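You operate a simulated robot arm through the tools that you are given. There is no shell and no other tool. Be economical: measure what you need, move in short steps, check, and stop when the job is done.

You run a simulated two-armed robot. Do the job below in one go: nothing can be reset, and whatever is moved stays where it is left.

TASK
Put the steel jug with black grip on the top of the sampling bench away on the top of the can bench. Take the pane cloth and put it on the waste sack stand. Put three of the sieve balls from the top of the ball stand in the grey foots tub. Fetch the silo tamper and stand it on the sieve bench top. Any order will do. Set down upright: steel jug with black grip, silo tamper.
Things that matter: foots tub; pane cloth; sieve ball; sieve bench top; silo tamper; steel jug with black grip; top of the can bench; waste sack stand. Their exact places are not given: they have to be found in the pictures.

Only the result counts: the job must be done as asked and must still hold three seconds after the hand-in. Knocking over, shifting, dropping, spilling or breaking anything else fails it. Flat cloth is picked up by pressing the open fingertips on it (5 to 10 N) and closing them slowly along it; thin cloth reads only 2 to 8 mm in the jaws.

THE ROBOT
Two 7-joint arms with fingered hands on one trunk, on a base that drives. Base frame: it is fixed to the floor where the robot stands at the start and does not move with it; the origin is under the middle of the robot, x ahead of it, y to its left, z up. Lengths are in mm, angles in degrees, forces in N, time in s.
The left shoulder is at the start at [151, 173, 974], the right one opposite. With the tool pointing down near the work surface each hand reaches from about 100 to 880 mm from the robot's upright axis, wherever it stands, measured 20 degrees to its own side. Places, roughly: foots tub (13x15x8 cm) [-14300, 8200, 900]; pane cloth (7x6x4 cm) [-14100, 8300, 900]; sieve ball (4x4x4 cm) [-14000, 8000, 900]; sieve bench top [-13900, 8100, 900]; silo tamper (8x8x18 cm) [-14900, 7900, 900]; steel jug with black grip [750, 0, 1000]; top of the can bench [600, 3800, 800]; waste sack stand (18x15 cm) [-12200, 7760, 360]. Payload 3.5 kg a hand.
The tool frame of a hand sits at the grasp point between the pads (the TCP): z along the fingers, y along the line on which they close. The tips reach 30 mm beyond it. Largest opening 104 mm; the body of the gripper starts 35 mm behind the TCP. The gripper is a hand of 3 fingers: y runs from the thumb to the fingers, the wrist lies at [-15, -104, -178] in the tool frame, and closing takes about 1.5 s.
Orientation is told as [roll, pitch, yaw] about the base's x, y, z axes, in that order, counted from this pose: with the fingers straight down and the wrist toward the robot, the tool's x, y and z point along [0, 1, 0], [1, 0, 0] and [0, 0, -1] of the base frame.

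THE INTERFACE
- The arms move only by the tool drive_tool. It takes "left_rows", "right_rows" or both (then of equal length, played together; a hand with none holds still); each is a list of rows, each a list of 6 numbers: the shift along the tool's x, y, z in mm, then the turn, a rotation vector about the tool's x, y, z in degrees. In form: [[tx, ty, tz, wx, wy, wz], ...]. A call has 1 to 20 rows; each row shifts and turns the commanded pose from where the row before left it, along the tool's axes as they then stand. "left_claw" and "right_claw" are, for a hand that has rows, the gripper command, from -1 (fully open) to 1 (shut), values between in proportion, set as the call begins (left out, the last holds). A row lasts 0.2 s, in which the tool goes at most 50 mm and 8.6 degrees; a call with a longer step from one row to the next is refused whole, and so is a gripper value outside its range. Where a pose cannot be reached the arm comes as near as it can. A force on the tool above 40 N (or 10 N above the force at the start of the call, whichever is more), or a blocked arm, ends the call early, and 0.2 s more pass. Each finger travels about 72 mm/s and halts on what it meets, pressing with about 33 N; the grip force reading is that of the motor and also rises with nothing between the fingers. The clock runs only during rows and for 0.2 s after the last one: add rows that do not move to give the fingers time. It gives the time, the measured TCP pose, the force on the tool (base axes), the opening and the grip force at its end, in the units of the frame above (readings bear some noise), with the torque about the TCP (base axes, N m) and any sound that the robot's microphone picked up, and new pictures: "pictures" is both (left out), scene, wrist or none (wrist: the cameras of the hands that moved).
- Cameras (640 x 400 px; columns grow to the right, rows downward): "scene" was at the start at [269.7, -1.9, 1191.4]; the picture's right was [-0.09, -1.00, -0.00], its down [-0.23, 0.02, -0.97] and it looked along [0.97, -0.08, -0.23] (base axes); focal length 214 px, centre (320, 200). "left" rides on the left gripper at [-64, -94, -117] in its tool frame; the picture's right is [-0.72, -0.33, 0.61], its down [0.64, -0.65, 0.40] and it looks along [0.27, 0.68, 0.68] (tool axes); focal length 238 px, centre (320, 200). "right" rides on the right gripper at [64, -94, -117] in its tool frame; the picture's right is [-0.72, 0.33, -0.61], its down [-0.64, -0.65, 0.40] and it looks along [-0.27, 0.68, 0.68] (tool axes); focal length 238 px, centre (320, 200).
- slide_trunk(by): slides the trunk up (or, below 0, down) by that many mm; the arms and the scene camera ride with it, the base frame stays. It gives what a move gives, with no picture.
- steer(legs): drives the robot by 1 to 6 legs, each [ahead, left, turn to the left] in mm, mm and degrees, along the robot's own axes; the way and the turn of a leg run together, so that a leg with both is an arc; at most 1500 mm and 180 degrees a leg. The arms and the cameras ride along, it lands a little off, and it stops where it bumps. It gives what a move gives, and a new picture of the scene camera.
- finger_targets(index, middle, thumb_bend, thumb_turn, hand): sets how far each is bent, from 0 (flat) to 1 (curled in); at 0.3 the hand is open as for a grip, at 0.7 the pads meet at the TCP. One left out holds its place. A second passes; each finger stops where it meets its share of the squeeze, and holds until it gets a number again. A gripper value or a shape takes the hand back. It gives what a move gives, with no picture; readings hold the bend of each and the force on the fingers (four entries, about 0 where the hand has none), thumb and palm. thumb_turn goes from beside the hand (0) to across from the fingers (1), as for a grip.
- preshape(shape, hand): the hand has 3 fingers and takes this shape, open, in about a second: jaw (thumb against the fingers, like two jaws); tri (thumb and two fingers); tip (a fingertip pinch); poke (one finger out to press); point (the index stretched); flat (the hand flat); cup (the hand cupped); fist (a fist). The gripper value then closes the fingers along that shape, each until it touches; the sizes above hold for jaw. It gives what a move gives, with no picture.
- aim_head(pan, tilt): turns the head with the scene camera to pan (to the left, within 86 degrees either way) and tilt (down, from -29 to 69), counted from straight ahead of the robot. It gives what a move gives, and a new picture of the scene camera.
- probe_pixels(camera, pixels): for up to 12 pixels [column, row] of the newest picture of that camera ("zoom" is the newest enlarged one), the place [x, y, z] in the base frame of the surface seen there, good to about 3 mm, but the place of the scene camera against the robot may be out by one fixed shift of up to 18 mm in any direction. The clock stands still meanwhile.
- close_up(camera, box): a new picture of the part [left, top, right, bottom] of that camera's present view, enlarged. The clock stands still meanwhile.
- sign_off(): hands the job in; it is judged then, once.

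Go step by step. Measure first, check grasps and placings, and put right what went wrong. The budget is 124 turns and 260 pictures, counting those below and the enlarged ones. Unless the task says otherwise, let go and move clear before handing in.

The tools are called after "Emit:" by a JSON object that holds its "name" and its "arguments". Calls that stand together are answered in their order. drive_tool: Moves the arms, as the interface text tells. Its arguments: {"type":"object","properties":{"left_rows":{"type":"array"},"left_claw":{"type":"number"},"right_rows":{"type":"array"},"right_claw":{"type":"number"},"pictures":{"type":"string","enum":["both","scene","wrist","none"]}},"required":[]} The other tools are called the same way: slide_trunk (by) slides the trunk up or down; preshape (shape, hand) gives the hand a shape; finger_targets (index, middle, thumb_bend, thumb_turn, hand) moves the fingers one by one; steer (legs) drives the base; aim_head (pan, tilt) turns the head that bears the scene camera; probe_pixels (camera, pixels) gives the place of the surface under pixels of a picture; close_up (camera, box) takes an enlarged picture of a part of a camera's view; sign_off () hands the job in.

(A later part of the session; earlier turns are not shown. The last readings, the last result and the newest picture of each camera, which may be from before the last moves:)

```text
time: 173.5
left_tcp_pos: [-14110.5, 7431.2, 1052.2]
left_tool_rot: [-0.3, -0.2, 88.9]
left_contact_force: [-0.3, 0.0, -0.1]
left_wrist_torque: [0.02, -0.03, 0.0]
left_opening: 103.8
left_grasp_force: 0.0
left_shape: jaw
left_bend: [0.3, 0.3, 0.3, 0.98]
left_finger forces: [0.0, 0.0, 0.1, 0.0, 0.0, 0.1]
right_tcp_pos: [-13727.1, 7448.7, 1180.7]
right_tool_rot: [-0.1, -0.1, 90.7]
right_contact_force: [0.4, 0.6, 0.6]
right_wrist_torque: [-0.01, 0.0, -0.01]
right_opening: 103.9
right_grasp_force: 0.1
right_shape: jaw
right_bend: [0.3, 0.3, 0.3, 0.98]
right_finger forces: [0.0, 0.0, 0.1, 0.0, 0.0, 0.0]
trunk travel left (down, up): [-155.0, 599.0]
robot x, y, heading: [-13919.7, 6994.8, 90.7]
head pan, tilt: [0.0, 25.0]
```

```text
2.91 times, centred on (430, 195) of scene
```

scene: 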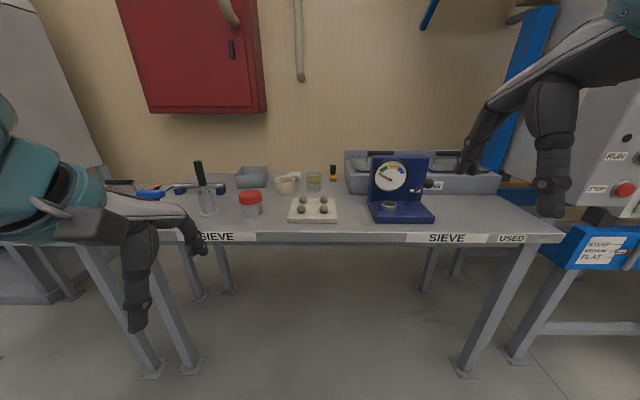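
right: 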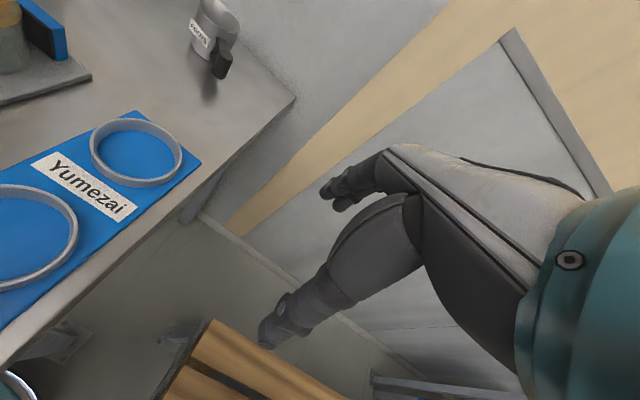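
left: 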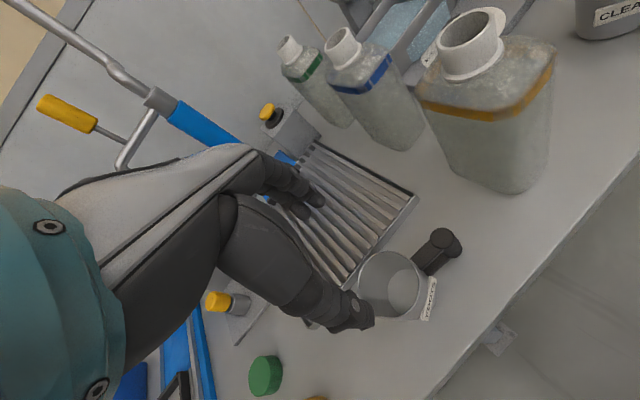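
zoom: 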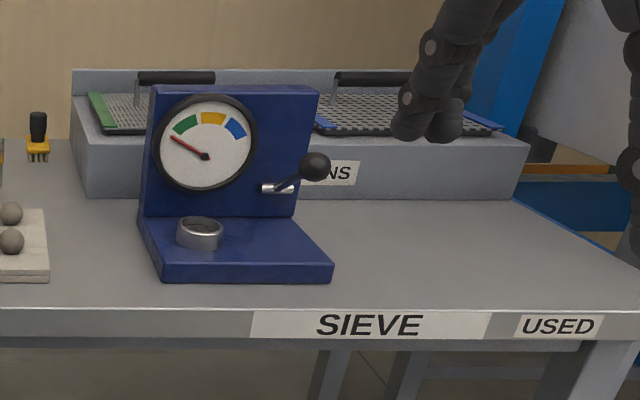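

The cloth looks like the folded stack at zoom (415,103) behind the beige pot. Next I look left for the tamper near x=-14900.

Emit:
{"name": "probe_pixels", "arguments": {"camera": "scene", "pixels": [[207, 205], [199, 170], [208, 213], [294, 176], [250, 195], [313, 180], [250, 240], [320, 235]]}}

Emit:
{"name": "aim_head", "arguments": {"pan": 50, "tilt": 25}}

```text
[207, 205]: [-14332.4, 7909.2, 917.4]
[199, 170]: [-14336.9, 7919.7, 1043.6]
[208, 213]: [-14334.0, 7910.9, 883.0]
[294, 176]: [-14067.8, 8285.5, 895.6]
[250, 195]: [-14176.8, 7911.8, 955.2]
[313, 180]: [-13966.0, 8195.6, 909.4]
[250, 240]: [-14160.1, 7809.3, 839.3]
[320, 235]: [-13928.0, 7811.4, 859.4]
```

```text
time: 174.7
left_tcp_pos: [-14111.0, 7430.9, 1053.5]
left_tool_rot: [-0.1, -0.2, 89.0]
left_contact_force: [0.2, 0.0, -0.7]
left_wrist_torque: [0.0, -0.03, 0.0]
left_opening: 103.6
left_grasp_force: 0.1
left_shape: jaw
left_bend: [0.3, 0.3, 0.3, 0.98]
left_finger forces: [0.0, 0.0, 0.0, 0.0, 0.1, 0.0]
right_tcp_pos: [-13725.8, 7450.0, 1179.6]
right_tool_rot: [0.0, 0.0, 90.7]
right_contact_force: [0.1, 0.2, -0.4]
right_wrist_torque: [0.02, -0.02, 0.01]
right_opening: 103.6
right_grasp_force: 0.0
right_shape: jaw
right_bend: [0.3, 0.3, 0.3, 0.98]
right_finger forces: [0.0, 0.0, 0.0, 0.0, 0.0, 0.0]
trunk travel left (down, up): [-155.0, 599.0]
robot x, y, heading: [-13918.4, 6996.9, 90.8]
head pan, tilt: [50.0, 25.0]
```

scene: 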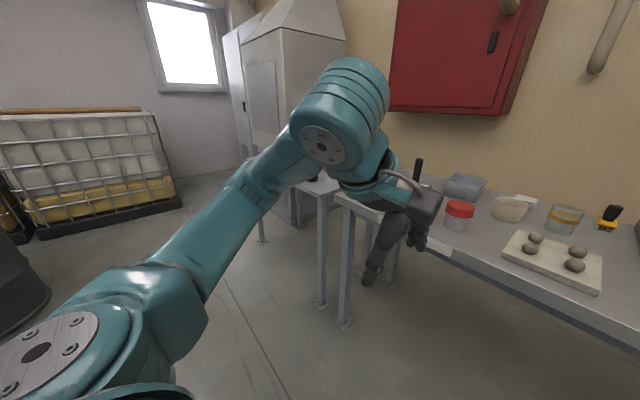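

The arm hides the left bench, so I'll drive sideways to x≈-14850 to face it.

Emit:
{"name": "steer", "arguments": {"legs": [[0, 850, 0]]}}

Emit:
{"name": "aim_head", "arguments": {"pan": 0, "tilt": 25}}

```text
time: 179.2
left_tcp_pos: [-14955.7, 7423.2, 1053.6]
left_tool_rot: [-0.2, -0.3, 88.5]
left_contact_force: [0.4, 0.7, -0.7]
left_wrist_torque: [-0.02, -0.01, 0.0]
left_opening: 103.7
left_grasp_force: 0.1
left_shape: jaw
left_bend: [0.3, 0.3, 0.3, 0.98]
left_finger forces: [0.0, 0.0, 0.1, 0.0, 0.1, 0.1]
right_tcp_pos: [-14570.8, 7440.2, 1180.5]
right_tool_rot: [-0.1, -0.1, 90.3]
right_contact_force: [0.8, 0.1, -0.9]
right_wrist_torque: [-0.01, -0.01, 0.04]
right_opening: 103.8
right_grasp_force: 0.0
right_shape: jaw
right_bend: [0.3, 0.3, 0.3, 0.98]
right_finger forces: [0.0, 0.0, 0.0, 0.0, 0.1, 0.1]
trunk travel left (down, up): [-155.0, 599.0]
robot x, y, heading: [-14771.3, 6987.2, 90.2]
head pan, tilt: [50.0, 25.0]
```

scene: 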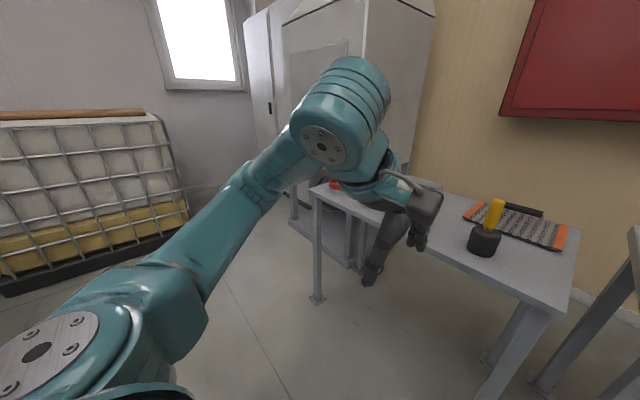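

```text
time: 180.4
left_tcp_pos: [-14956.1, 7423.9, 1054.2]
left_tool_rot: [-0.2, -0.2, 88.5]
left_contact_force: [-0.1, 0.5, 0.7]
left_wrist_torque: [0.03, 0.01, -0.02]
left_opening: 103.8
left_grasp_force: 0.1
left_shape: jaw
left_bend: [0.3, 0.3, 0.3, 0.98]
left_finger forces: [0.0, 0.1, 0.0, 0.0, 0.1, 0.0]
right_tcp_pos: [-14572.0, 7440.9, 1179.9]
right_tool_rot: [0.0, 0.0, 90.3]
right_contact_force: [-0.2, -0.8, 0.8]
right_wrist_torque: [0.02, -0.01, 0.02]
right_opening: 103.6
right_grasp_force: 0.1
right_shape: jaw
right_bend: [0.3, 0.3, 0.3, 0.98]
right_finger forces: [0.1, 0.0, 0.1, 0.1, 0.0, 0.0]
trunk travel left (down, up): [-155.0, 599.0]
robot x, y, heading: [-14764.7, 6991.8, 90.3]
head pan, tilt: [0.0, 25.0]
```

scene: 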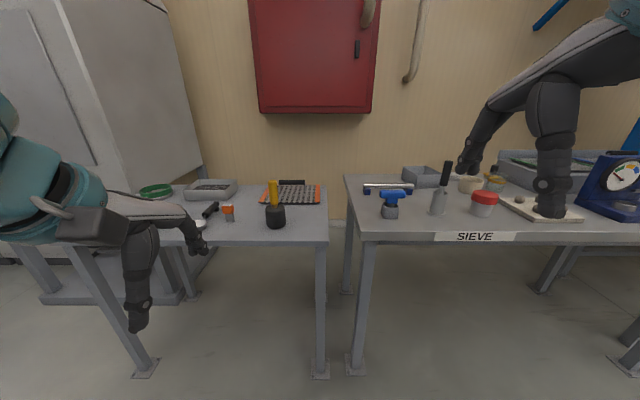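

The tamper, with a black base and yellow handle, is at (275,205) on the left bench. Measuring it.

Emit:
{"name": "probe_pixels", "arguments": {"camera": "scene", "pixels": [[272, 181], [273, 190], [275, 200], [268, 218], [282, 218], [276, 226], [300, 225], [320, 238], [230, 213], [290, 195], [240, 230]]}}

Emit:
{"name": "close_up", "arguments": {"camera": "scene", "box": [180, 160, 340, 260]}}

```text
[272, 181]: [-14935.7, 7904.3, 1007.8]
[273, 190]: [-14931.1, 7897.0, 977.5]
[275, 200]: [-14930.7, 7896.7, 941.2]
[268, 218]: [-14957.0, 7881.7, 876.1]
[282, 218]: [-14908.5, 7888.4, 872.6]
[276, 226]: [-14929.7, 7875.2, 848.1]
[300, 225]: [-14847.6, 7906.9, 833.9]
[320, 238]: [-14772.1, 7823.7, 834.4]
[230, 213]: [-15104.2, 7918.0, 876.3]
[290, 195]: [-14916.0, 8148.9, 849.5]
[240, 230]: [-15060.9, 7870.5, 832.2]
```

```text
4.00 times, centred on (260, 210) of scene
```

zoom: 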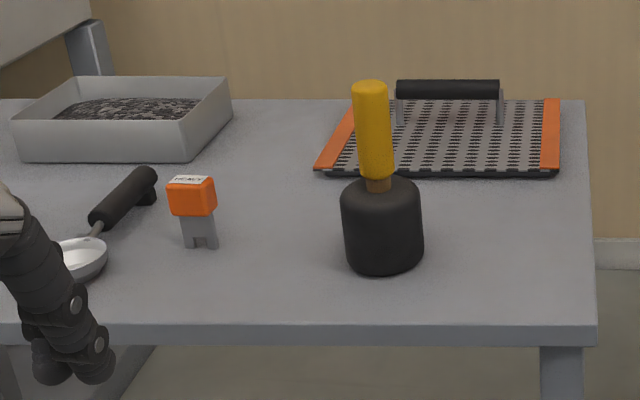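

I'll take the tamper by its handle from above with the left hand. First I raise the trunk a bit and drive closer.

Emit:
{"name": "slide_trunk", "arguments": {"by": 80}}

Emit:
{"name": "steer", "arguments": {"legs": [[380, 0, 0]]}}

Emit:
{"name": "drive_tool", "arguments": {"left_rows": [[0, 0, 0, 0, 0, 0]], "left_claw": -1, "pictures": "wrist"}}

```text
time: 181.5
left_tcp_pos: [-14954.4, 7425.5, 1131.6]
left_tool_rot: [-0.2, -0.2, 88.5]
left_contact_force: [-0.6, -0.1, -0.5]
left_wrist_torque: [-0.05, 0.03, -0.03]
left_opening: 103.7
left_grasp_force: 0.1
left_shape: jaw
left_bend: [0.3, 0.3, 0.3, 0.98]
left_finger forces: [0.0, 0.0, 0.1, 0.0, 0.0, 0.0]
right_tcp_pos: [-14570.6, 7441.0, 1259.7]
right_tool_rot: [0.0, 0.0, 90.3]
right_contact_force: [-0.7, 0.5, 0.5]
right_wrist_torque: [-0.03, 0.01, -0.01]
right_opening: 103.5
right_grasp_force: 0.1
right_shape: jaw
right_bend: [0.3, 0.3, 0.3, 0.98]
right_finger forces: [0.1, 0.1, 0.0, 0.0, 0.1, 0.1]
trunk travel left (down, up): [-235.0, 519.0]
robot x, y, heading: [-14767.4, 6987.4, 90.1]
head pan, tilt: [0.0, 25.0]
```

```text
time: 183.9
left_tcp_pos: [-14954.6, 7801.1, 1132.1]
left_tool_rot: [-0.2, -0.3, 88.2]
left_contact_force: [-0.3, 0.2, 0.6]
left_wrist_torque: [-0.01, 0.02, 0.03]
left_opening: 103.9
left_grasp_force: 0.1
left_shape: jaw
left_bend: [0.3, 0.3, 0.3, 0.98]
left_finger forces: [0.1, 0.0, 0.0, 0.0, 0.0, 0.1]
right_tcp_pos: [-14570.0, 7814.8, 1259.8]
right_tool_rot: [0.0, 0.0, 90.0]
right_contact_force: [0.3, 0.6, 0.1]
right_wrist_torque: [-0.01, -0.02, 0.0]
right_opening: 103.9
right_grasp_force: 0.0
right_shape: jaw
right_bend: [0.3, 0.3, 0.3, 0.98]
right_finger forces: [0.0, 0.0, 0.0, 0.0, 0.0, 0.0]
trunk travel left (down, up): [-235.0, 519.0]
robot x, y, heading: [-14762.1, 7360.1, 89.8]
head pan, tilt: [0.0, 25.0]
```

scene: 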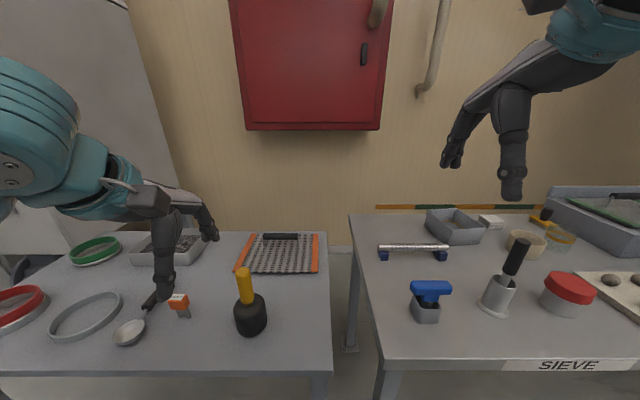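

```text
time: 184.3
left_tcp_pos: [-14953.9, 7801.7, 1133.2]
left_tool_rot: [-0.2, -0.2, 88.2]
left_contact_force: [0.4, -0.3, 0.3]
left_wrist_torque: [-0.03, 0.02, 0.03]
left_opening: 103.8
left_grasp_force: 0.0
left_shape: jaw
left_bend: [0.3, 0.3, 0.3, 0.98]
left_finger forces: [0.1, 0.1, 0.1, 0.1, 0.1, 0.0]
right_tcp_pos: [-14570.5, 7814.2, 1259.3]
right_tool_rot: [0.0, -0.1, 90.1]
right_contact_force: [-0.1, -0.4, -1.2]
right_wrist_torque: [0.01, 0.0, -0.02]
right_opening: 103.7
right_grasp_force: 0.1
right_shape: jaw
right_bend: [0.3, 0.3, 0.3, 0.98]
right_finger forces: [0.1, 0.0, 0.0, 0.0, 0.1, 0.0]
trunk travel left (down, up): [-235.0, 519.0]
robot x, y, heading: [-14767.1, 7362.6, 90.2]
head pan, tilt: [0.0, 25.0]
```

left: 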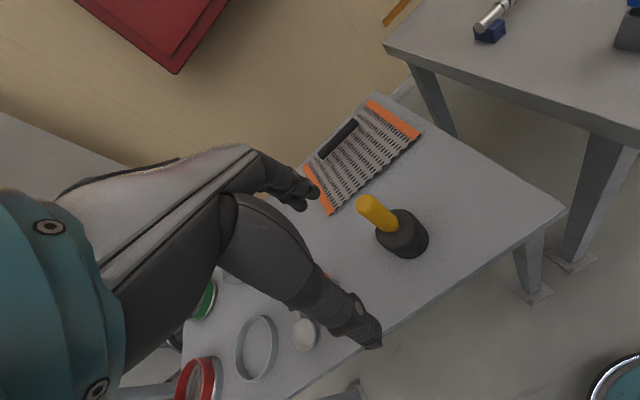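

Measuring the handle and base with the wrist camera.

Emit:
{"name": "probe_pixels", "arguments": {"camera": "left", "pixels": [[363, 202], [372, 210], [382, 220], [390, 228], [408, 218], [420, 240], [400, 252], [405, 235], [450, 250], [425, 230], [380, 240]]}}

Emit:
{"name": "close_up", "arguments": {"camera": "left", "box": [340, 180, 440, 270]}}

Emit:
{"name": "probe_pixels", "arguments": {"camera": "scene", "pixels": [[243, 271], [246, 285], [248, 300], [251, 310], [300, 330], [400, 345], [465, 330], [373, 300], [450, 280], [372, 240], [425, 300], [385, 270]]}}

```text
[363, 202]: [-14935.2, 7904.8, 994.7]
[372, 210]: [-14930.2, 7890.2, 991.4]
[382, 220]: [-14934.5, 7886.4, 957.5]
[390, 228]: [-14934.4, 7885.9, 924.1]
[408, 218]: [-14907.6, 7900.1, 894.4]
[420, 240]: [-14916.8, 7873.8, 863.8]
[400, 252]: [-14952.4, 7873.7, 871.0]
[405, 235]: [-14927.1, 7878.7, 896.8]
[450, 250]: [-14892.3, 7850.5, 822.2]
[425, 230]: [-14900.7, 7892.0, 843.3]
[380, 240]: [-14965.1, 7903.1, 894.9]
```

```text
4.44 times, centred on (390, 225) of left
```

zoom: 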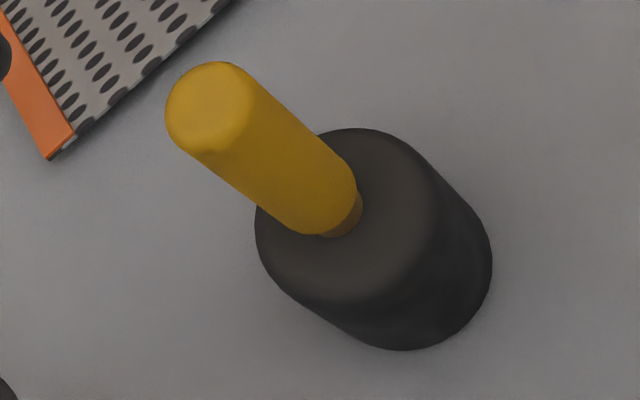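

```text
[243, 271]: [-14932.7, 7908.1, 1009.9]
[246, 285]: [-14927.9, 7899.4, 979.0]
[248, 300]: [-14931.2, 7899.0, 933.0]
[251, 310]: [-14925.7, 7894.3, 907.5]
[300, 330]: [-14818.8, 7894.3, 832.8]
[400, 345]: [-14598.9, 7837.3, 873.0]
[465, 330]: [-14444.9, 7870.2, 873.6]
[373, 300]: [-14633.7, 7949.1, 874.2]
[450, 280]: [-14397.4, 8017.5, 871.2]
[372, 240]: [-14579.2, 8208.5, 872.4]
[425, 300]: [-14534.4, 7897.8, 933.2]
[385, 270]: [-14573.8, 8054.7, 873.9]
```

The handle axis is at about (-14934, 7900), its top is at z 995, and the table is at 822. I'll move above it and come down to z≈968.

Emit:
{"name": "drive_tool", "arguments": {"left_rows": [[-8.5, 49, 0, 0, 0, 0], [-8.5, 49, 0, 0, 0, 0], [0, 0, 45, 0, 0, 0], [0, 0, 45, 0, 0, 0], [0, 0, 0, 0, 0, 0]], "pictures": "wrist"}}

```text
time: 185.5
left_tcp_pos: [-14935.8, 7899.2, 1041.8]
left_tool_rot: [-0.2, -0.1, 88.1]
left_contact_force: [-0.2, -0.6, 0.4]
left_wrist_torque: [0.01, 0.0, -0.01]
left_opening: 103.8
left_grasp_force: 0.1
left_shape: jaw
left_bend: [0.3, 0.3, 0.3, 0.98]
left_finger forces: [0.0, 0.0, 0.0, 0.1, 0.0, 0.1]
right_tcp_pos: [-14571.5, 7814.0, 1260.3]
right_tool_rot: [0.0, -0.1, 90.1]
right_contact_force: [0.7, -0.2, -0.8]
right_wrist_torque: [0.06, -0.01, -0.02]
right_opening: 103.8
right_grasp_force: 0.1
right_shape: jaw
right_bend: [0.3, 0.3, 0.3, 0.98]
right_finger forces: [0.1, 0.0, 0.1, 0.0, 0.0, 0.0]
trunk travel left (down, up): [-235.0, 519.0]
robot x, y, heading: [-14768.6, 7362.6, 89.9]
head pan, tilt: [0.0, 25.0]
```

left: 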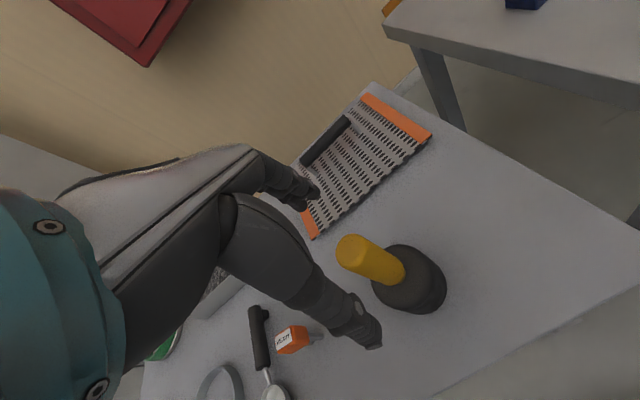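

Centred over the handle. Descending and closing.

Emit:
{"name": "drive_tool", "arguments": {"left_rows": [[0, 0, 25, 0, 0, 0], [0, 0, 25, 0, 0, 0], [0, 0, 22, 0, 0, 0], [0, 0, 0, 0, 0, 0]], "pictures": "none"}}

Emit:
{"name": "drive_tool", "arguments": {"left_rows": [[0, 0, 0, 0, 0, 0], [0, 0, 0, 0, 0, 0], [0, 0, 0, 0, 0, 0], [0, 0, 0, 0, 0, 0], [0, 0, 0, 0, 0, 0], [0, 0, 0, 0, 0, 0], [0, 0, 0, 0, 0, 0], [0, 0, 0, 0, 0, 0]], "left_claw": 1, "pictures": "wrist"}}

```text
time: 186.5
left_tcp_pos: [-14934.2, 7900.3, 970.8]
left_tool_rot: [-0.2, -0.2, 88.3]
left_contact_force: [0.0, 0.2, -0.3]
left_wrist_torque: [0.02, 0.0, 0.0]
left_opening: 103.8
left_grasp_force: 0.2
left_shape: jaw
left_bend: [0.3, 0.3, 0.3, 0.98]
left_finger forces: [0.0, 0.0, 0.1, 0.0, 0.0, 0.1]
right_tcp_pos: [-14570.1, 7814.0, 1259.9]
right_tool_rot: [0.0, -0.1, 90.1]
right_contact_force: [-0.8, -0.5, -0.4]
right_wrist_torque: [0.01, 0.0, 0.01]
right_opening: 103.9
right_grasp_force: 0.1
right_shape: jaw
right_bend: [0.3, 0.3, 0.3, 0.98]
right_finger forces: [0.0, 0.0, 0.0, 0.0, 0.0, 0.1]
trunk travel left (down, up): [-235.0, 519.0]
robot x, y, heading: [-14766.8, 7360.7, 90.2]
head pan, tilt: [0.0, 25.0]
```

```text
time: 188.3
left_tcp_pos: [-14934.1, 7899.0, 969.8]
left_tool_rot: [-0.2, -0.2, 88.2]
left_contact_force: [0.2, -1.0, 0.1]
left_wrist_torque: [0.02, -0.03, -0.01]
left_opening: 23.5
left_grasp_force: 33.0
left_shape: jaw
left_bend: [0.74, 0.55, 0.74, 1.0]
left_finger forces: [18.4, 10.3, 0.0, 0.0, 29.1, 0.0]
right_tcp_pos: [-14570.8, 7814.6, 1259.4]
right_tool_rot: [0.0, 0.0, 90.2]
right_contact_force: [-0.7, -0.5, 0.3]
right_wrist_torque: [-0.01, -0.03, 0.0]
right_opening: 103.5
right_grasp_force: 0.0
right_shape: jaw
right_bend: [0.3, 0.3, 0.3, 0.98]
right_finger forces: [0.1, 0.1, 0.1, 0.1, 0.1, 0.1]
trunk travel left (down, up): [-235.0, 519.0]
robot x, y, heading: [-14765.3, 7366.5, 90.1]
head pan, tilt: [0.0, 25.0]
```

left: 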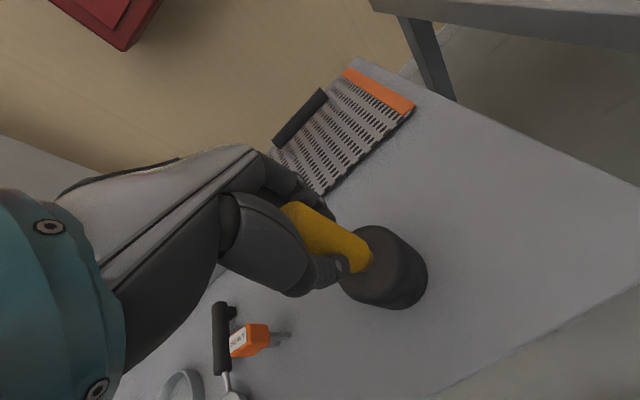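

The handle is gripped. Lifting it.

Emit:
{"name": "drive_tool", "arguments": {"left_rows": [[0, 0, -10, 0, 0, 0], [0, 0, -20, 0, 0, 0], [0, 0, -30, 0, 0, 0], [0, 0, -30, 0, 0, 0], [0, 0, -35, 0, 0, 0], [0, 0, -35, 0, 0, 0], [0, 0, 0, 0, 0, 0]], "pictures": "both"}}

```text
time: 189.9
left_tcp_pos: [-14935.3, 7897.1, 1132.2]
left_tool_rot: [-0.2, -0.2, 88.3]
left_contact_force: [0.1, -0.1, -3.6]
left_wrist_torque: [-0.01, 0.01, 0.01]
left_opening: 23.4
left_grasp_force: 33.1
left_shape: jaw
left_bend: [0.74, 0.55, 0.74, 1.0]
left_finger forces: [18.5, 10.5, 0.0, 0.1, 28.9, 0.0]
right_tcp_pos: [-14570.1, 7815.4, 1261.0]
right_tool_rot: [-0.1, 0.0, 90.0]
right_contact_force: [0.1, 0.0, -0.1]
right_wrist_torque: [0.02, 0.01, 0.0]
right_opening: 103.8
right_grasp_force: 0.0
right_shape: jaw
right_bend: [0.3, 0.3, 0.3, 0.98]
right_finger forces: [0.0, 0.1, 0.0, 0.1, 0.1, 0.0]
trunk travel left (down, up): [-235.0, 519.0]
robot x, y, heading: [-14766.2, 7362.5, 90.4]
head pan, tilt: [0.0, 25.0]
```

scene: 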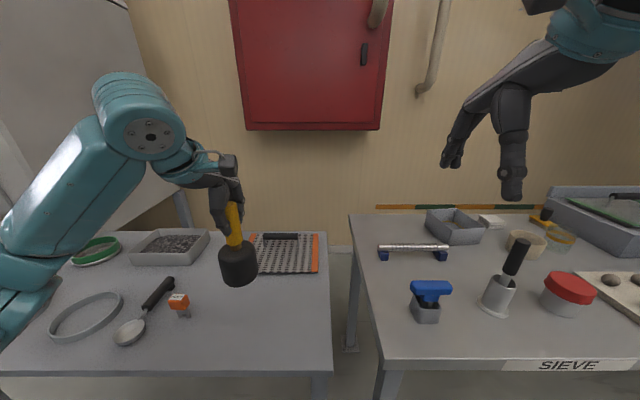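
left: 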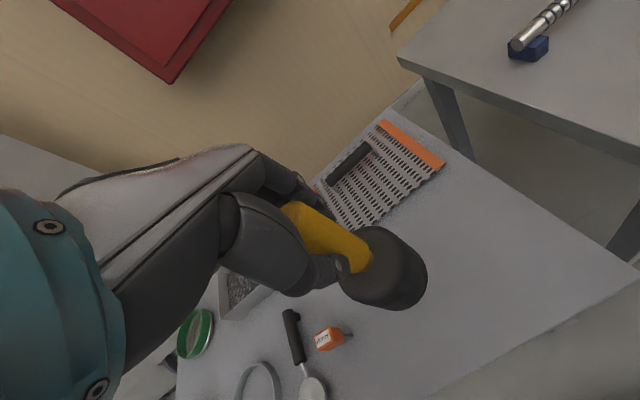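

Lifted level. I'll drive 345 mm to the right so the hand hangs over the free left end of the sieve bench.

Emit:
{"name": "steer", "arguments": {"legs": [[0, -345, 0]]}}

Emit:
{"name": "drive_tool", "arguments": {"left_rows": [[0, 46, 0, 0, 0, 0], [0, 46, 0, 0, 0, 0], [0, 0, 0, 0, 0, 0]], "pictures": "wrist"}}

```text
time: 192.2
left_tcp_pos: [-14590.9, 7898.2, 1131.6]
left_tool_rot: [-0.2, -0.1, 88.4]
left_contact_force: [-0.1, 0.5, -4.3]
left_wrist_torque: [-0.03, -0.04, -0.01]
left_opening: 23.4
left_grasp_force: 33.4
left_shape: jaw
left_bend: [0.74, 0.55, 0.74, 1.0]
left_finger forces: [18.6, 10.5, 0.1, 0.1, 28.9, 0.0]
right_tcp_pos: [-14223.5, 7816.5, 1260.3]
right_tool_rot: [0.0, 0.0, 90.3]
right_contact_force: [-0.4, -0.3, -0.4]
right_wrist_torque: [0.01, 0.01, 0.01]
right_opening: 103.6
right_grasp_force: 0.0
right_shape: jaw
right_bend: [0.3, 0.3, 0.3, 0.98]
right_finger forces: [0.0, 0.1, 0.0, 0.0, 0.1, 0.0]
trunk travel left (down, up): [-235.0, 519.0]
robot x, y, heading: [-14418.7, 7361.9, 90.4]
head pan, tilt: [0.0, 25.0]
```

scene: 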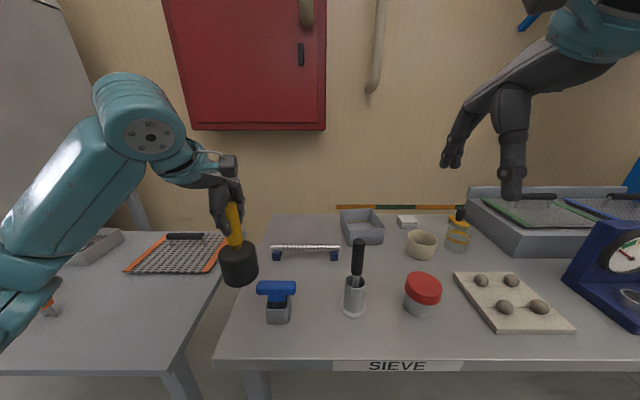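

```text
time: 193.0
left_tcp_pos: [-14587.7, 7988.7, 1131.6]
left_tool_rot: [-0.2, -0.2, 88.4]
left_contact_force: [-0.5, 0.8, -4.0]
left_wrist_torque: [-0.03, 0.01, 0.01]
left_opening: 23.6
left_grasp_force: 32.8
left_shape: jaw
left_bend: [0.74, 0.55, 0.74, 1.0]
left_finger forces: [18.9, 10.8, 0.1, 0.1, 29.3, 0.0]
right_tcp_pos: [-14224.9, 7815.5, 1259.4]
right_tool_rot: [-0.1, -0.1, 90.3]
right_contact_force: [-0.6, -0.8, 1.4]
right_wrist_torque: [0.01, -0.02, -0.01]
right_opening: 103.5
right_grasp_force: 0.0
right_shape: jaw
right_bend: [0.3, 0.3, 0.3, 0.98]
right_finger forces: [0.0, 0.1, 0.1, 0.1, 0.0, 0.0]
trunk travel left (down, up): [-235.0, 519.0]
robot x, y, heading: [-14417.1, 7366.8, 90.4]
head pan, tilt: [0.0, 25.0]
```

left: 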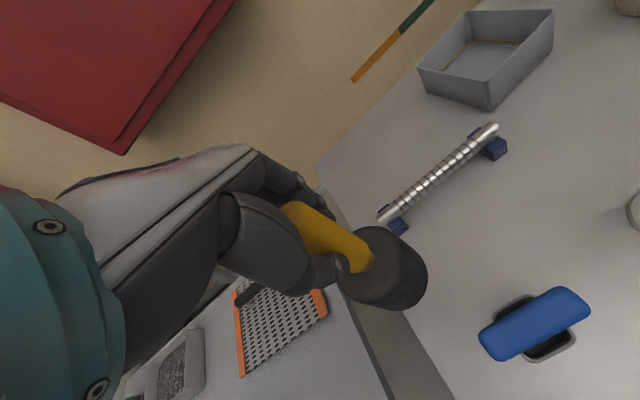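

I'll find the bench's left edge and height with the wrist camera.

Emit:
{"name": "probe_pixels", "arguments": {"camera": "left", "pixels": [[375, 330], [390, 330], [420, 360], [440, 330], [430, 240], [395, 225], [325, 165], [500, 330], [420, 300], [365, 320]]}}

```text
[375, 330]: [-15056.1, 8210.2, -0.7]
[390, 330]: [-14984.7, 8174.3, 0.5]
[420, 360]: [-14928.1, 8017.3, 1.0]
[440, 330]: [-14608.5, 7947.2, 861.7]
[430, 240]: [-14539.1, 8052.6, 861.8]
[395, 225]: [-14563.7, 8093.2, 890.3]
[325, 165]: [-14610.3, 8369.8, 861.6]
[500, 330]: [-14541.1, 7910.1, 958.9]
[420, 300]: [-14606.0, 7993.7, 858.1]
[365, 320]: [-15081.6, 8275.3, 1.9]
```

The bench edge is at x≈-14608, so I'll use the strip between the blue T-tool and the ribbed rod instead. Measuring that strip.

Emit:
{"name": "probe_pixels", "arguments": {"camera": "left", "pixels": [[482, 335], [510, 305], [560, 290], [588, 310], [540, 345], [505, 300], [400, 232], [440, 185], [490, 160], [505, 150], [480, 250], [540, 230]]}}

```text
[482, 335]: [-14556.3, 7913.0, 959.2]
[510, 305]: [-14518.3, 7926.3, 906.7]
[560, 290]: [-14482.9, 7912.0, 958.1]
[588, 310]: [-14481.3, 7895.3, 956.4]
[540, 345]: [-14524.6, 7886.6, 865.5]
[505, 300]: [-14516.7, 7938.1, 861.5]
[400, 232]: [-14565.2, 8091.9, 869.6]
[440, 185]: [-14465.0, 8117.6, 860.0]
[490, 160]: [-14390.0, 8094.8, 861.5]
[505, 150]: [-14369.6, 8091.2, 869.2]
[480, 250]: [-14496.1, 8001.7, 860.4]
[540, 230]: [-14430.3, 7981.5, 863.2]
```

I'll place it at (-14490, 8010) and lower until it touches at TCP z≈1009.5.

Emit:
{"name": "drive_tool", "arguments": {"left_rows": [[-33, 8, 0, 0, 0, 0], [-33, 8, 0, 0, 0, 0], [-31.5, 8, 0, 0, 0, 0], [0, 0, 30, 0, 0, 0], [0, 0, 30, 0, 0, 0], [0, 0, 30, 0, 0, 0], [0, 0, 20, 0, 0, 0], [0, 0, 5, 0, 0, 0], [0, 0, 3, 0, 0, 0], [0, 0, 2, 0, 0, 0], [0, 0, 1.5, 0, 0, 0], [0, 0, 0, 0, 0, 0]], "pictures": "both"}}

```text
time: 195.6
left_tcp_pos: [-14487.9, 8010.2, 1009.9]
left_tool_rot: [-0.1, -0.1, 88.4]
left_contact_force: [0.6, -0.5, -4.0]
left_wrist_torque: [0.0, 0.0, 0.04]
left_opening: 23.3
left_grasp_force: 32.9
left_shape: jaw
left_bend: [0.74, 0.55, 0.74, 1.0]
left_finger forces: [18.8, 10.7, 0.0, 0.0, 28.9, 0.1]
right_tcp_pos: [-14225.3, 7816.1, 1258.7]
right_tool_rot: [-0.1, 0.0, 90.3]
right_contact_force: [-1.5, 0.0, -0.3]
right_wrist_torque: [0.03, -0.02, 0.0]
right_opening: 103.5
right_grasp_force: 0.0
right_shape: jaw
right_bend: [0.3, 0.3, 0.3, 0.98]
right_finger forces: [0.1, 0.0, 0.1, 0.0, 0.0, 0.0]
trunk travel left (down, up): [-235.0, 519.0]
robot x, y, heading: [-14416.9, 7362.7, 90.3]
head pan, tilt: [0.0, 25.0]
```

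scene: 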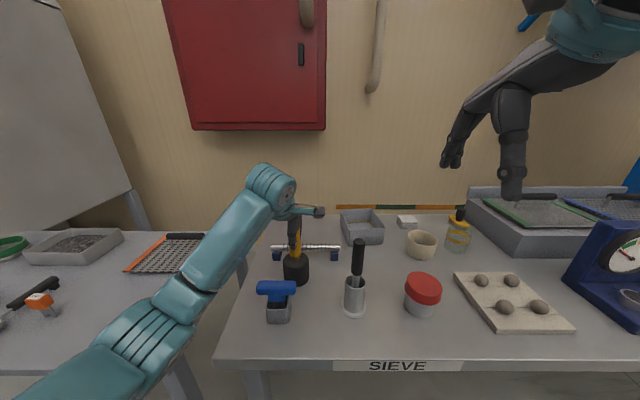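
left: 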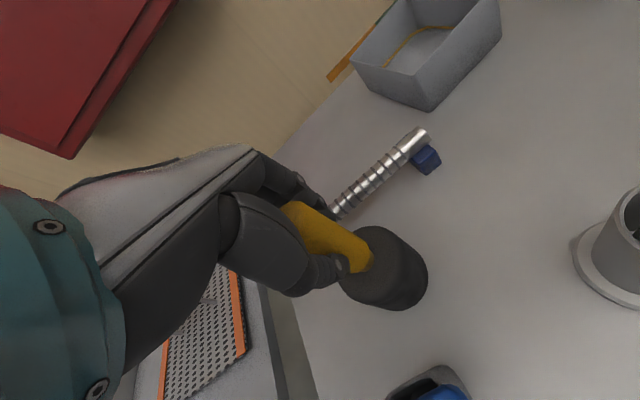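

Still carrying about 4 N, so it hasn't touched yet. I'll go down in 1 mm steps.

Emit:
{"name": "drive_tool", "arguments": {"left_rows": [[0, 0, 1, 0, 0, 0], [0, 0, 1, 0, 0, 0], [0, 0, 0, 0, 0, 0]], "pictures": "none"}}

```text
time: 196.4
left_tcp_pos: [-14488.7, 8010.7, 1009.3]
left_tool_rot: [-0.2, -0.3, 88.4]
left_contact_force: [-1.0, -1.1, 1.5]
left_wrist_torque: [0.02, 0.03, -0.02]
left_opening: 23.2
left_grasp_force: 33.2
left_shape: jaw
left_bend: [0.74, 0.55, 0.74, 1.0]
left_finger forces: [18.5, 10.8, 0.0, 0.0, 30.1, 0.0]
right_tcp_pos: [-14225.2, 7815.2, 1260.3]
right_tool_rot: [0.0, -0.1, 90.3]
right_contact_force: [-0.1, 0.1, -0.4]
right_wrist_torque: [-0.03, -0.01, 0.01]
right_opening: 103.8
right_grasp_force: 0.2
right_shape: jaw
right_bend: [0.3, 0.3, 0.3, 0.98]
right_finger forces: [0.0, 0.0, 0.0, 0.0, 0.0, 0.0]
trunk travel left (down, up): [-235.0, 519.0]
robot x, y, heading: [-14419.1, 7364.6, 90.1]
head pan, tilt: [0.0, 25.0]
```

Touched down (+1.5 N). Releasing and lifting away.

Emit:
{"name": "drive_tool", "arguments": {"left_rows": [[0, 0, 0, 0, 0, 0], [0, 0, 0, 0, 0, 0], [0, 0, 0, 0, 0, 0], [0, 0, 0, 0, 0, 0], [0, 0, 0, 0, 0, 0], [0, 0, 0, 0, 0, 0]], "left_claw": -0.6, "pictures": "none"}}

Emit:
{"name": "drive_tool", "arguments": {"left_rows": [[0, 0, -20, 0, 0, 0], [0, 0, -30, 0, 0, 0], [0, 0, -40, 0, 0, 0], [0, 0, -40, 0, 0, 0], [0, 0, -30, 0, 0, 0], [0, 0, 0, 0, 0, 0]], "pictures": "both"}}

```text
time: 197.8
left_tcp_pos: [-14489.3, 8010.4, 1009.9]
left_tool_rot: [-0.2, -0.2, 88.4]
left_contact_force: [-0.1, 0.1, -0.2]
left_wrist_torque: [-0.01, -0.01, -0.02]
left_opening: 83.0
left_grasp_force: 0.1
left_shape: jaw
left_bend: [0.27, 0.34, 0.5, 0.99]
left_finger forces: [0.0, 0.1, 0.0, 0.0, 0.0, 0.0]
right_tcp_pos: [-14224.6, 7815.5, 1260.8]
right_tool_rot: [0.0, -0.1, 90.5]
right_contact_force: [0.0, -1.2, 0.8]
right_wrist_torque: [0.01, -0.01, -0.02]
right_opening: 103.7
right_grasp_force: 0.2
right_shape: jaw
right_bend: [0.3, 0.3, 0.3, 0.98]
right_finger forces: [0.1, 0.0, 0.0, 0.0, 0.0, 0.0]
trunk travel left (down, up): [-235.0, 519.0]
robot x, y, heading: [-14418.9, 7367.5, 90.2]
head pan, tilt: [0.0, 25.0]
```

```text
time: 199.2
left_tcp_pos: [-14490.5, 8010.8, 1168.9]
left_tool_rot: [-0.2, -0.2, 88.3]
left_contact_force: [-0.2, -0.1, -0.5]
left_wrist_torque: [0.03, -0.01, 0.03]
left_opening: 82.5
left_grasp_force: 0.0
left_shape: jaw
left_bend: [0.27, 0.34, 0.5, 0.99]
left_finger forces: [0.0, 0.0, 0.1, 0.0, 0.1, 0.1]
right_tcp_pos: [-14225.0, 7816.2, 1259.8]
right_tool_rot: [0.1, 0.0, 90.3]
right_contact_force: [0.6, 0.4, -0.8]
right_wrist_torque: [-0.04, 0.01, 0.04]
right_opening: 103.8
right_grasp_force: 0.0
right_shape: jaw
right_bend: [0.3, 0.3, 0.3, 0.98]
right_finger forces: [0.0, 0.1, 0.1, 0.0, 0.0, 0.0]
trunk travel left (down, up): [-235.0, 519.0]
robot x, y, heading: [-14417.6, 7362.6, 90.2]
head pan, tilt: [0.0, 25.0]
```

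scene: 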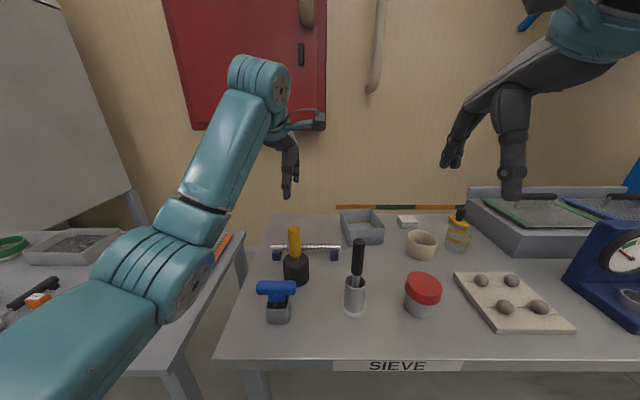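
left: 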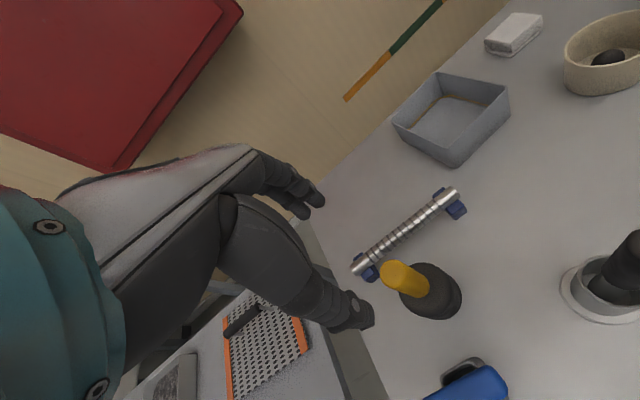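

The tamper stands upright on the sieve bench. Next come the balls: I'll draw the left hand back, then shift right and a little closer.

Emit:
{"name": "drive_tool", "arguments": {"left_rows": [[0, -45, 0, 0, 0, 0], [0, -45, 0, 0, 0, 0], [0, -45, 0, 0, 0, 0], [0, -45, 0, 0, 0, 0], [0, -20, 0, 0, 0, 0], [0, 0, 0, 0, 0, 0]], "left_claw": -1, "pictures": "none"}}

Emit:
{"name": "steer", "arguments": {"legs": [[0, -390, 0], [130, 0, 0]]}}

Emit:
{"name": "drive_tool", "arguments": {"left_rows": [[0, 0, 0, 0, 0, 0]], "pictures": "wrist"}}

```text
time: 200.6
left_tcp_pos: [-14495.7, 7810.3, 1167.8]
left_tool_rot: [-0.1, -0.2, 88.6]
left_contact_force: [0.0, 0.7, -0.3]
left_wrist_torque: [0.0, -0.01, 0.02]
left_opening: 103.7
left_grasp_force: 0.0
left_shape: jaw
left_bend: [0.3, 0.3, 0.3, 0.98]
left_finger forces: [0.0, 0.1, 0.1, 0.0, 0.0, 0.0]
right_tcp_pos: [-14224.6, 7816.1, 1259.7]
right_tool_rot: [0.0, -0.1, 90.2]
right_contact_force: [-1.5, -0.6, 0.0]
right_wrist_torque: [-0.01, -0.01, -0.02]
right_opening: 103.7
right_grasp_force: 0.0
right_shape: jaw
right_bend: [0.3, 0.3, 0.3, 0.98]
right_finger forces: [0.0, 0.0, 0.0, 0.1, 0.0, 0.1]
trunk travel left (down, up): [-235.0, 519.0]
robot x, y, heading: [-14418.1, 7367.3, 90.2]
head pan, tilt: [0.0, 25.0]
```

```text
time: 203.9
left_tcp_pos: [-14116.7, 7945.0, 1167.6]
left_tool_rot: [-0.3, -0.2, 88.7]
left_contact_force: [0.1, 0.0, -0.2]
left_wrist_torque: [-0.01, 0.0, 0.0]
left_opening: 103.8
left_grasp_force: 0.1
left_shape: jaw
left_bend: [0.3, 0.3, 0.3, 0.98]
left_finger forces: [0.0, 0.1, 0.0, 0.0, 0.0, 0.0]
right_tcp_pos: [-13846.0, 7950.9, 1260.1]
right_tool_rot: [0.0, 0.1, 90.5]
right_contact_force: [-0.1, 0.6, 0.1]
right_wrist_torque: [-0.05, 0.02, 0.01]
right_opening: 103.8
right_grasp_force: 0.0
right_shape: jaw
right_bend: [0.3, 0.3, 0.3, 0.98]
right_finger forces: [0.0, 0.0, 0.1, 0.0, 0.0, 0.0]
trunk travel left (down, up): [-235.0, 519.0]
robot x, y, heading: [-14037.6, 7493.6, 90.6]
head pan, tilt: [0.0, 25.0]
```

scene: 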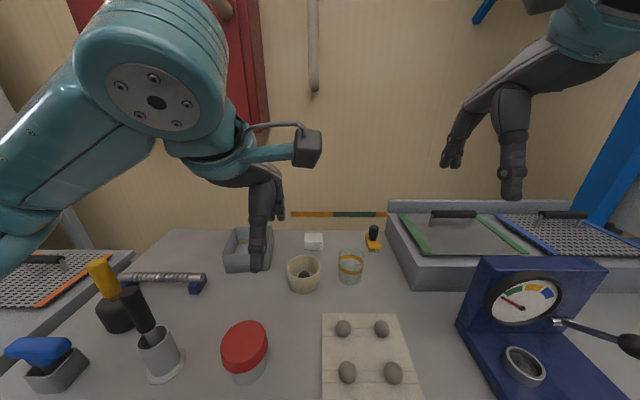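

```text
time: 204.3
left_tcp_pos: [-14117.2, 7943.5, 1167.5]
left_tool_rot: [-0.2, -0.2, 88.8]
left_contact_force: [-0.9, 0.1, -0.4]
left_wrist_torque: [-0.04, 0.02, 0.01]
left_opening: 103.7
left_grasp_force: 0.1
left_shape: jaw
left_bend: [0.3, 0.3, 0.3, 0.98]
left_finger forces: [0.0, 0.0, 0.0, 0.1, 0.0, 0.0]
right_tcp_pos: [-13847.3, 7950.8, 1260.2]
right_tool_rot: [0.1, -0.1, 90.6]
right_contact_force: [-0.3, 0.5, -1.2]
right_wrist_torque: [0.01, 0.01, -0.01]
right_opening: 103.9
right_grasp_force: 0.1
right_shape: jaw
right_bend: [0.3, 0.3, 0.3, 0.98]
right_finger forces: [0.0, 0.1, 0.1, 0.0, 0.0, 0.1]
trunk travel left (down, up): [-235.0, 519.0]
robot x, y, heading: [-14037.3, 7497.1, 90.4]
head pan, tilt: [0.0, 25.0]
```

left: 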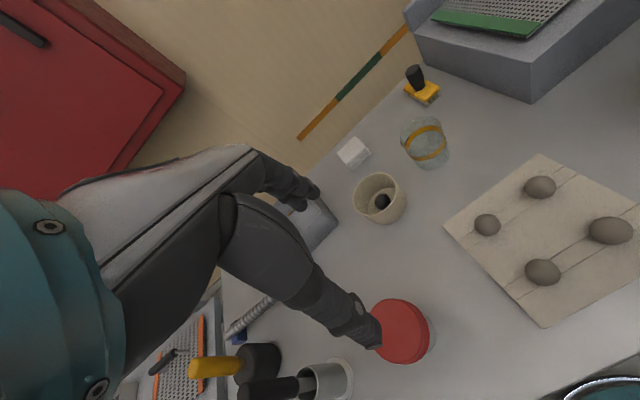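

Measuring the balls, tub, and cloth with the wrist camera.

Emit:
{"name": "probe_pixels", "arguments": {"camera": "left", "pixels": [[487, 222], [541, 185], [542, 270], [611, 228], [500, 262], [535, 215], [353, 150], [345, 158], [355, 160], [365, 152], [430, 250], [400, 330]]}}

Emit:
{"name": "probe_pixels", "arguments": {"camera": "scene", "pixels": [[226, 262], [245, 232], [237, 262], [272, 262], [228, 250], [313, 240], [306, 248], [322, 248], [343, 325], [381, 325], [347, 370], [393, 370]]}}

Emit:
{"name": "close_up", "arguments": {"camera": "left", "box": [440, 140, 640, 330]}}

```text
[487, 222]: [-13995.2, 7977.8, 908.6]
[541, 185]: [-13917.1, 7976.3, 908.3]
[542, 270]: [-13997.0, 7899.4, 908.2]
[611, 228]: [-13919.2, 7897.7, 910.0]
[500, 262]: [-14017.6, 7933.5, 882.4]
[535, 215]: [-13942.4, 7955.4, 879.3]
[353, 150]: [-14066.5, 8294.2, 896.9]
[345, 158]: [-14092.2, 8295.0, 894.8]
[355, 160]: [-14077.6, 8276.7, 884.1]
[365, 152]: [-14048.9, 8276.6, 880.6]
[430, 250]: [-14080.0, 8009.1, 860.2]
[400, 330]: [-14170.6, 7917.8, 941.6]
```

```text
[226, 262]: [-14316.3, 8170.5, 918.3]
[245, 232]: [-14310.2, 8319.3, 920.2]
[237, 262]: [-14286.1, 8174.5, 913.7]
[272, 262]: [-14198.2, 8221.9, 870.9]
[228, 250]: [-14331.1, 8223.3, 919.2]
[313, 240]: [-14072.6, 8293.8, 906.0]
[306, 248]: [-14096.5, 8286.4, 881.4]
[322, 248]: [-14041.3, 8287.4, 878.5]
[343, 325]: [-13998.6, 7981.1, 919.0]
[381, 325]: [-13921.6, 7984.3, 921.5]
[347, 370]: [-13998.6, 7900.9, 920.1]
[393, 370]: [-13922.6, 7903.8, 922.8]
```

```text
2.11 times, centred on (540, 235) of left
```

zoom: 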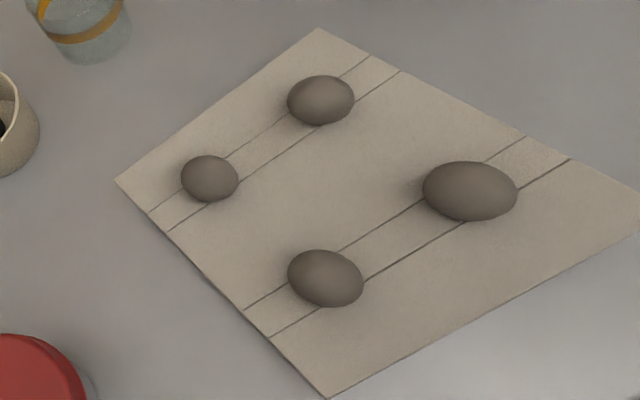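

The balls are at about (-13996/-13919, 7983/7905) with tops at 910 and the stand at z≈880. I'll go over the near-left ball (-13995, 7983) with the fingers at about 62 mm so they clear its neighbours.

Emit:
{"name": "drive_tool", "arguments": {"left_rows": [[-40.4, 14, 0, 0, 0, 0], [-40.4, 14, 0, 0, 0, 0], [-40.4, 14, 0, 0, 0, 0], [0, 0, 42, 0, 0, 0], [0, 0, 42, 0, 0, 0], [0, 0, 42, 0, 0, 0], [0, 0, 42, 0, 0, 0], [0, 0, 30, 0, 0, 0], [0, 0, 0, 0, 0, 0]], "left_claw": -0.2, "pictures": "wrist"}}

```text
time: 206.3
left_tcp_pos: [-13992.5, 7984.9, 968.8]
left_tool_rot: [-0.2, -0.2, 88.8]
left_contact_force: [0.0, 0.0, 0.7]
left_wrist_torque: [-0.02, 0.01, 0.03]
left_opening: 62.6
left_grasp_force: 0.1
left_shape: jaw
left_bend: [0.29, 0.41, 0.64, 1.0]
left_finger forces: [0.1, 0.0, 0.0, 0.0, 0.0, 0.1]
right_tcp_pos: [-13846.2, 7949.9, 1261.1]
right_tool_rot: [0.0, -0.2, 90.6]
right_contact_force: [0.0, 0.1, -0.1]
right_wrist_torque: [-0.03, 0.01, 0.02]
right_opening: 103.7
right_grasp_force: 0.1
right_shape: jaw
right_bend: [0.3, 0.3, 0.3, 0.98]
right_finger forces: [0.1, 0.0, 0.0, 0.0, 0.1, 0.0]
trunk travel left (down, up): [-235.0, 519.0]
robot x, y, heading: [-14039.0, 7498.1, 90.6]
head pan, tilt: [0.0, 25.0]
```

left: 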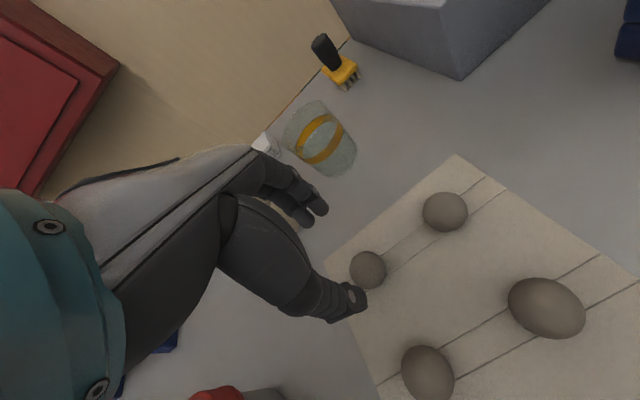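

At this partial opening the thumb does most of the closing (bend 0.64), which puts the jaws off centre. I'll set the fingers one by one to be symmetric instead.

Emit:
{"name": "finger_targets", "arguments": {"hand": "left", "index": 0.44, "middle": 0.44, "thumb_bend": 0.44, "thumb_turn": 1}}

Emit:
{"name": "close_up", "arguments": {"camera": "left", "box": [200, 140, 480, 340]}}

Emit:
{"name": "probe_pixels", "arguments": {"camera": "zoom", "pixels": [[381, 295], [560, 165], [240, 160], [270, 175], [330, 380], [300, 190]]}}

```text
time: 207.3
left_tcp_pos: [-13992.5, 7983.4, 968.9]
left_tool_rot: [-0.2, -0.3, 88.8]
left_contact_force: [-0.4, 0.2, 0.0]
left_wrist_torque: [0.03, -0.02, 0.0]
left_opening: 67.6
left_grasp_force: 0.1
left_shape: fingers
left_bend: [0.44, 0.44, 0.44, 0.99]
left_finger forces: [0.0, 0.0, 0.1, 0.1, 0.0, 0.0]
right_tcp_pos: [-13846.7, 7949.7, 1260.4]
right_tool_rot: [0.0, -0.1, 90.7]
right_contact_force: [-0.9, -0.2, -0.1]
right_wrist_torque: [-0.03, -0.01, -0.02]
right_opening: 103.5
right_grasp_force: 0.0
right_shape: jaw
right_bend: [0.3, 0.3, 0.3, 0.98]
right_finger forces: [0.1, 0.0, 0.0, 0.0, 0.0, 0.0]
trunk travel left (down, up): [-235.0, 519.0]
robot x, y, heading: [-14033.1, 7499.4, 90.8]
head pan, tilt: [0.0, 25.0]
```

```text
2.00 times, centred on (340, 240) of left
```

zoom: 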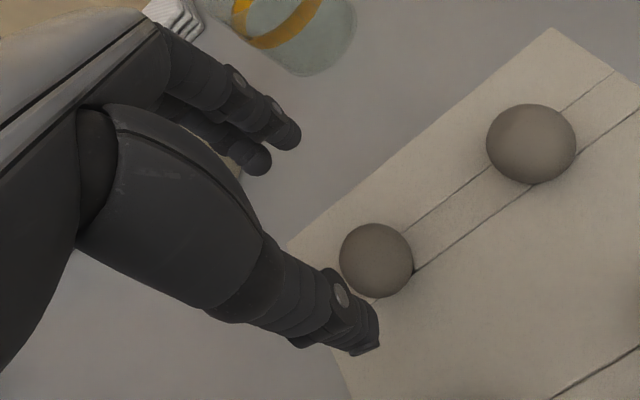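

```text
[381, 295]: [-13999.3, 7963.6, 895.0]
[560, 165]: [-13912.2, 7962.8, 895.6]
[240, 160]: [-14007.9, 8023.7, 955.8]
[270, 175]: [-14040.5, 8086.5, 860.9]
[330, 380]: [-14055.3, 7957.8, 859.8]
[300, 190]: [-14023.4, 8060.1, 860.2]
```

The jaws are now symmetric (68 mm) around the ball. Lowering to z≈916.

Emit:
{"name": "drive_tool", "arguments": {"left_rows": [[3, -1, 20, 0, 0, 0], [0, 0, 20, 0, 0, 0], [0, 0, 12, 0, 0, 0], [0, 0, 0, 0, 0, 0]], "pictures": "wrist"}}

Emit:
{"name": "close_up", "arguments": {"camera": "left", "box": [220, 160, 480, 360]}}

```text
time: 208.3
left_tcp_pos: [-13995.0, 7983.5, 918.1]
left_tool_rot: [-0.2, -0.2, 88.8]
left_contact_force: [-0.3, 0.7, -0.3]
left_wrist_torque: [0.02, 0.02, -0.01]
left_opening: 67.6
left_grasp_force: 0.0
left_shape: fingers
left_bend: [0.44, 0.44, 0.44, 0.99]
left_finger forces: [0.0, 0.0, 0.0, 0.0, 0.0, 0.1]
right_tcp_pos: [-13845.6, 7950.1, 1259.3]
right_tool_rot: [-0.1, -0.1, 90.5]
right_contact_force: [-0.7, -0.3, 0.4]
right_wrist_torque: [0.02, -0.02, 0.02]
right_opening: 103.3
right_grasp_force: 0.1
right_shape: jaw
right_bend: [0.3, 0.3, 0.3, 0.98]
right_finger forces: [0.0, 0.0, 0.0, 0.0, 0.0, 0.0]
trunk travel left (down, up): [-235.0, 519.0]
robot x, y, heading: [-14037.5, 7498.7, 90.4]
head pan, tilt: [0.0, 25.0]
```

left: 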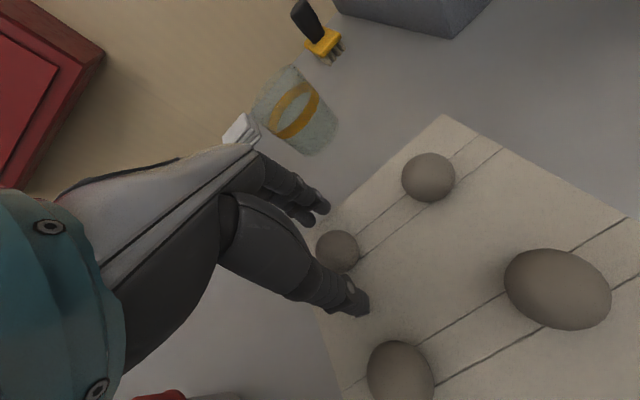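

```text
2.00 times, centred on (350, 260) of left
```

zoom: 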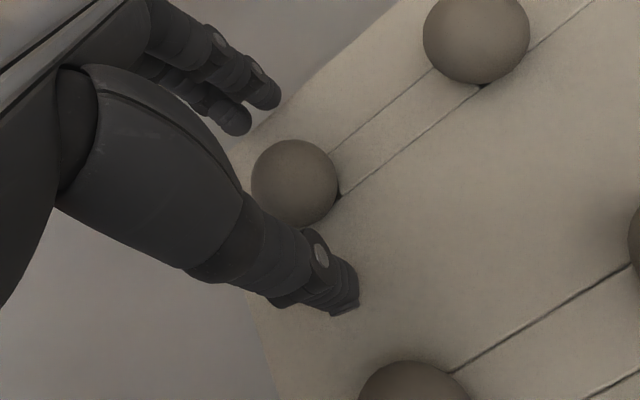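

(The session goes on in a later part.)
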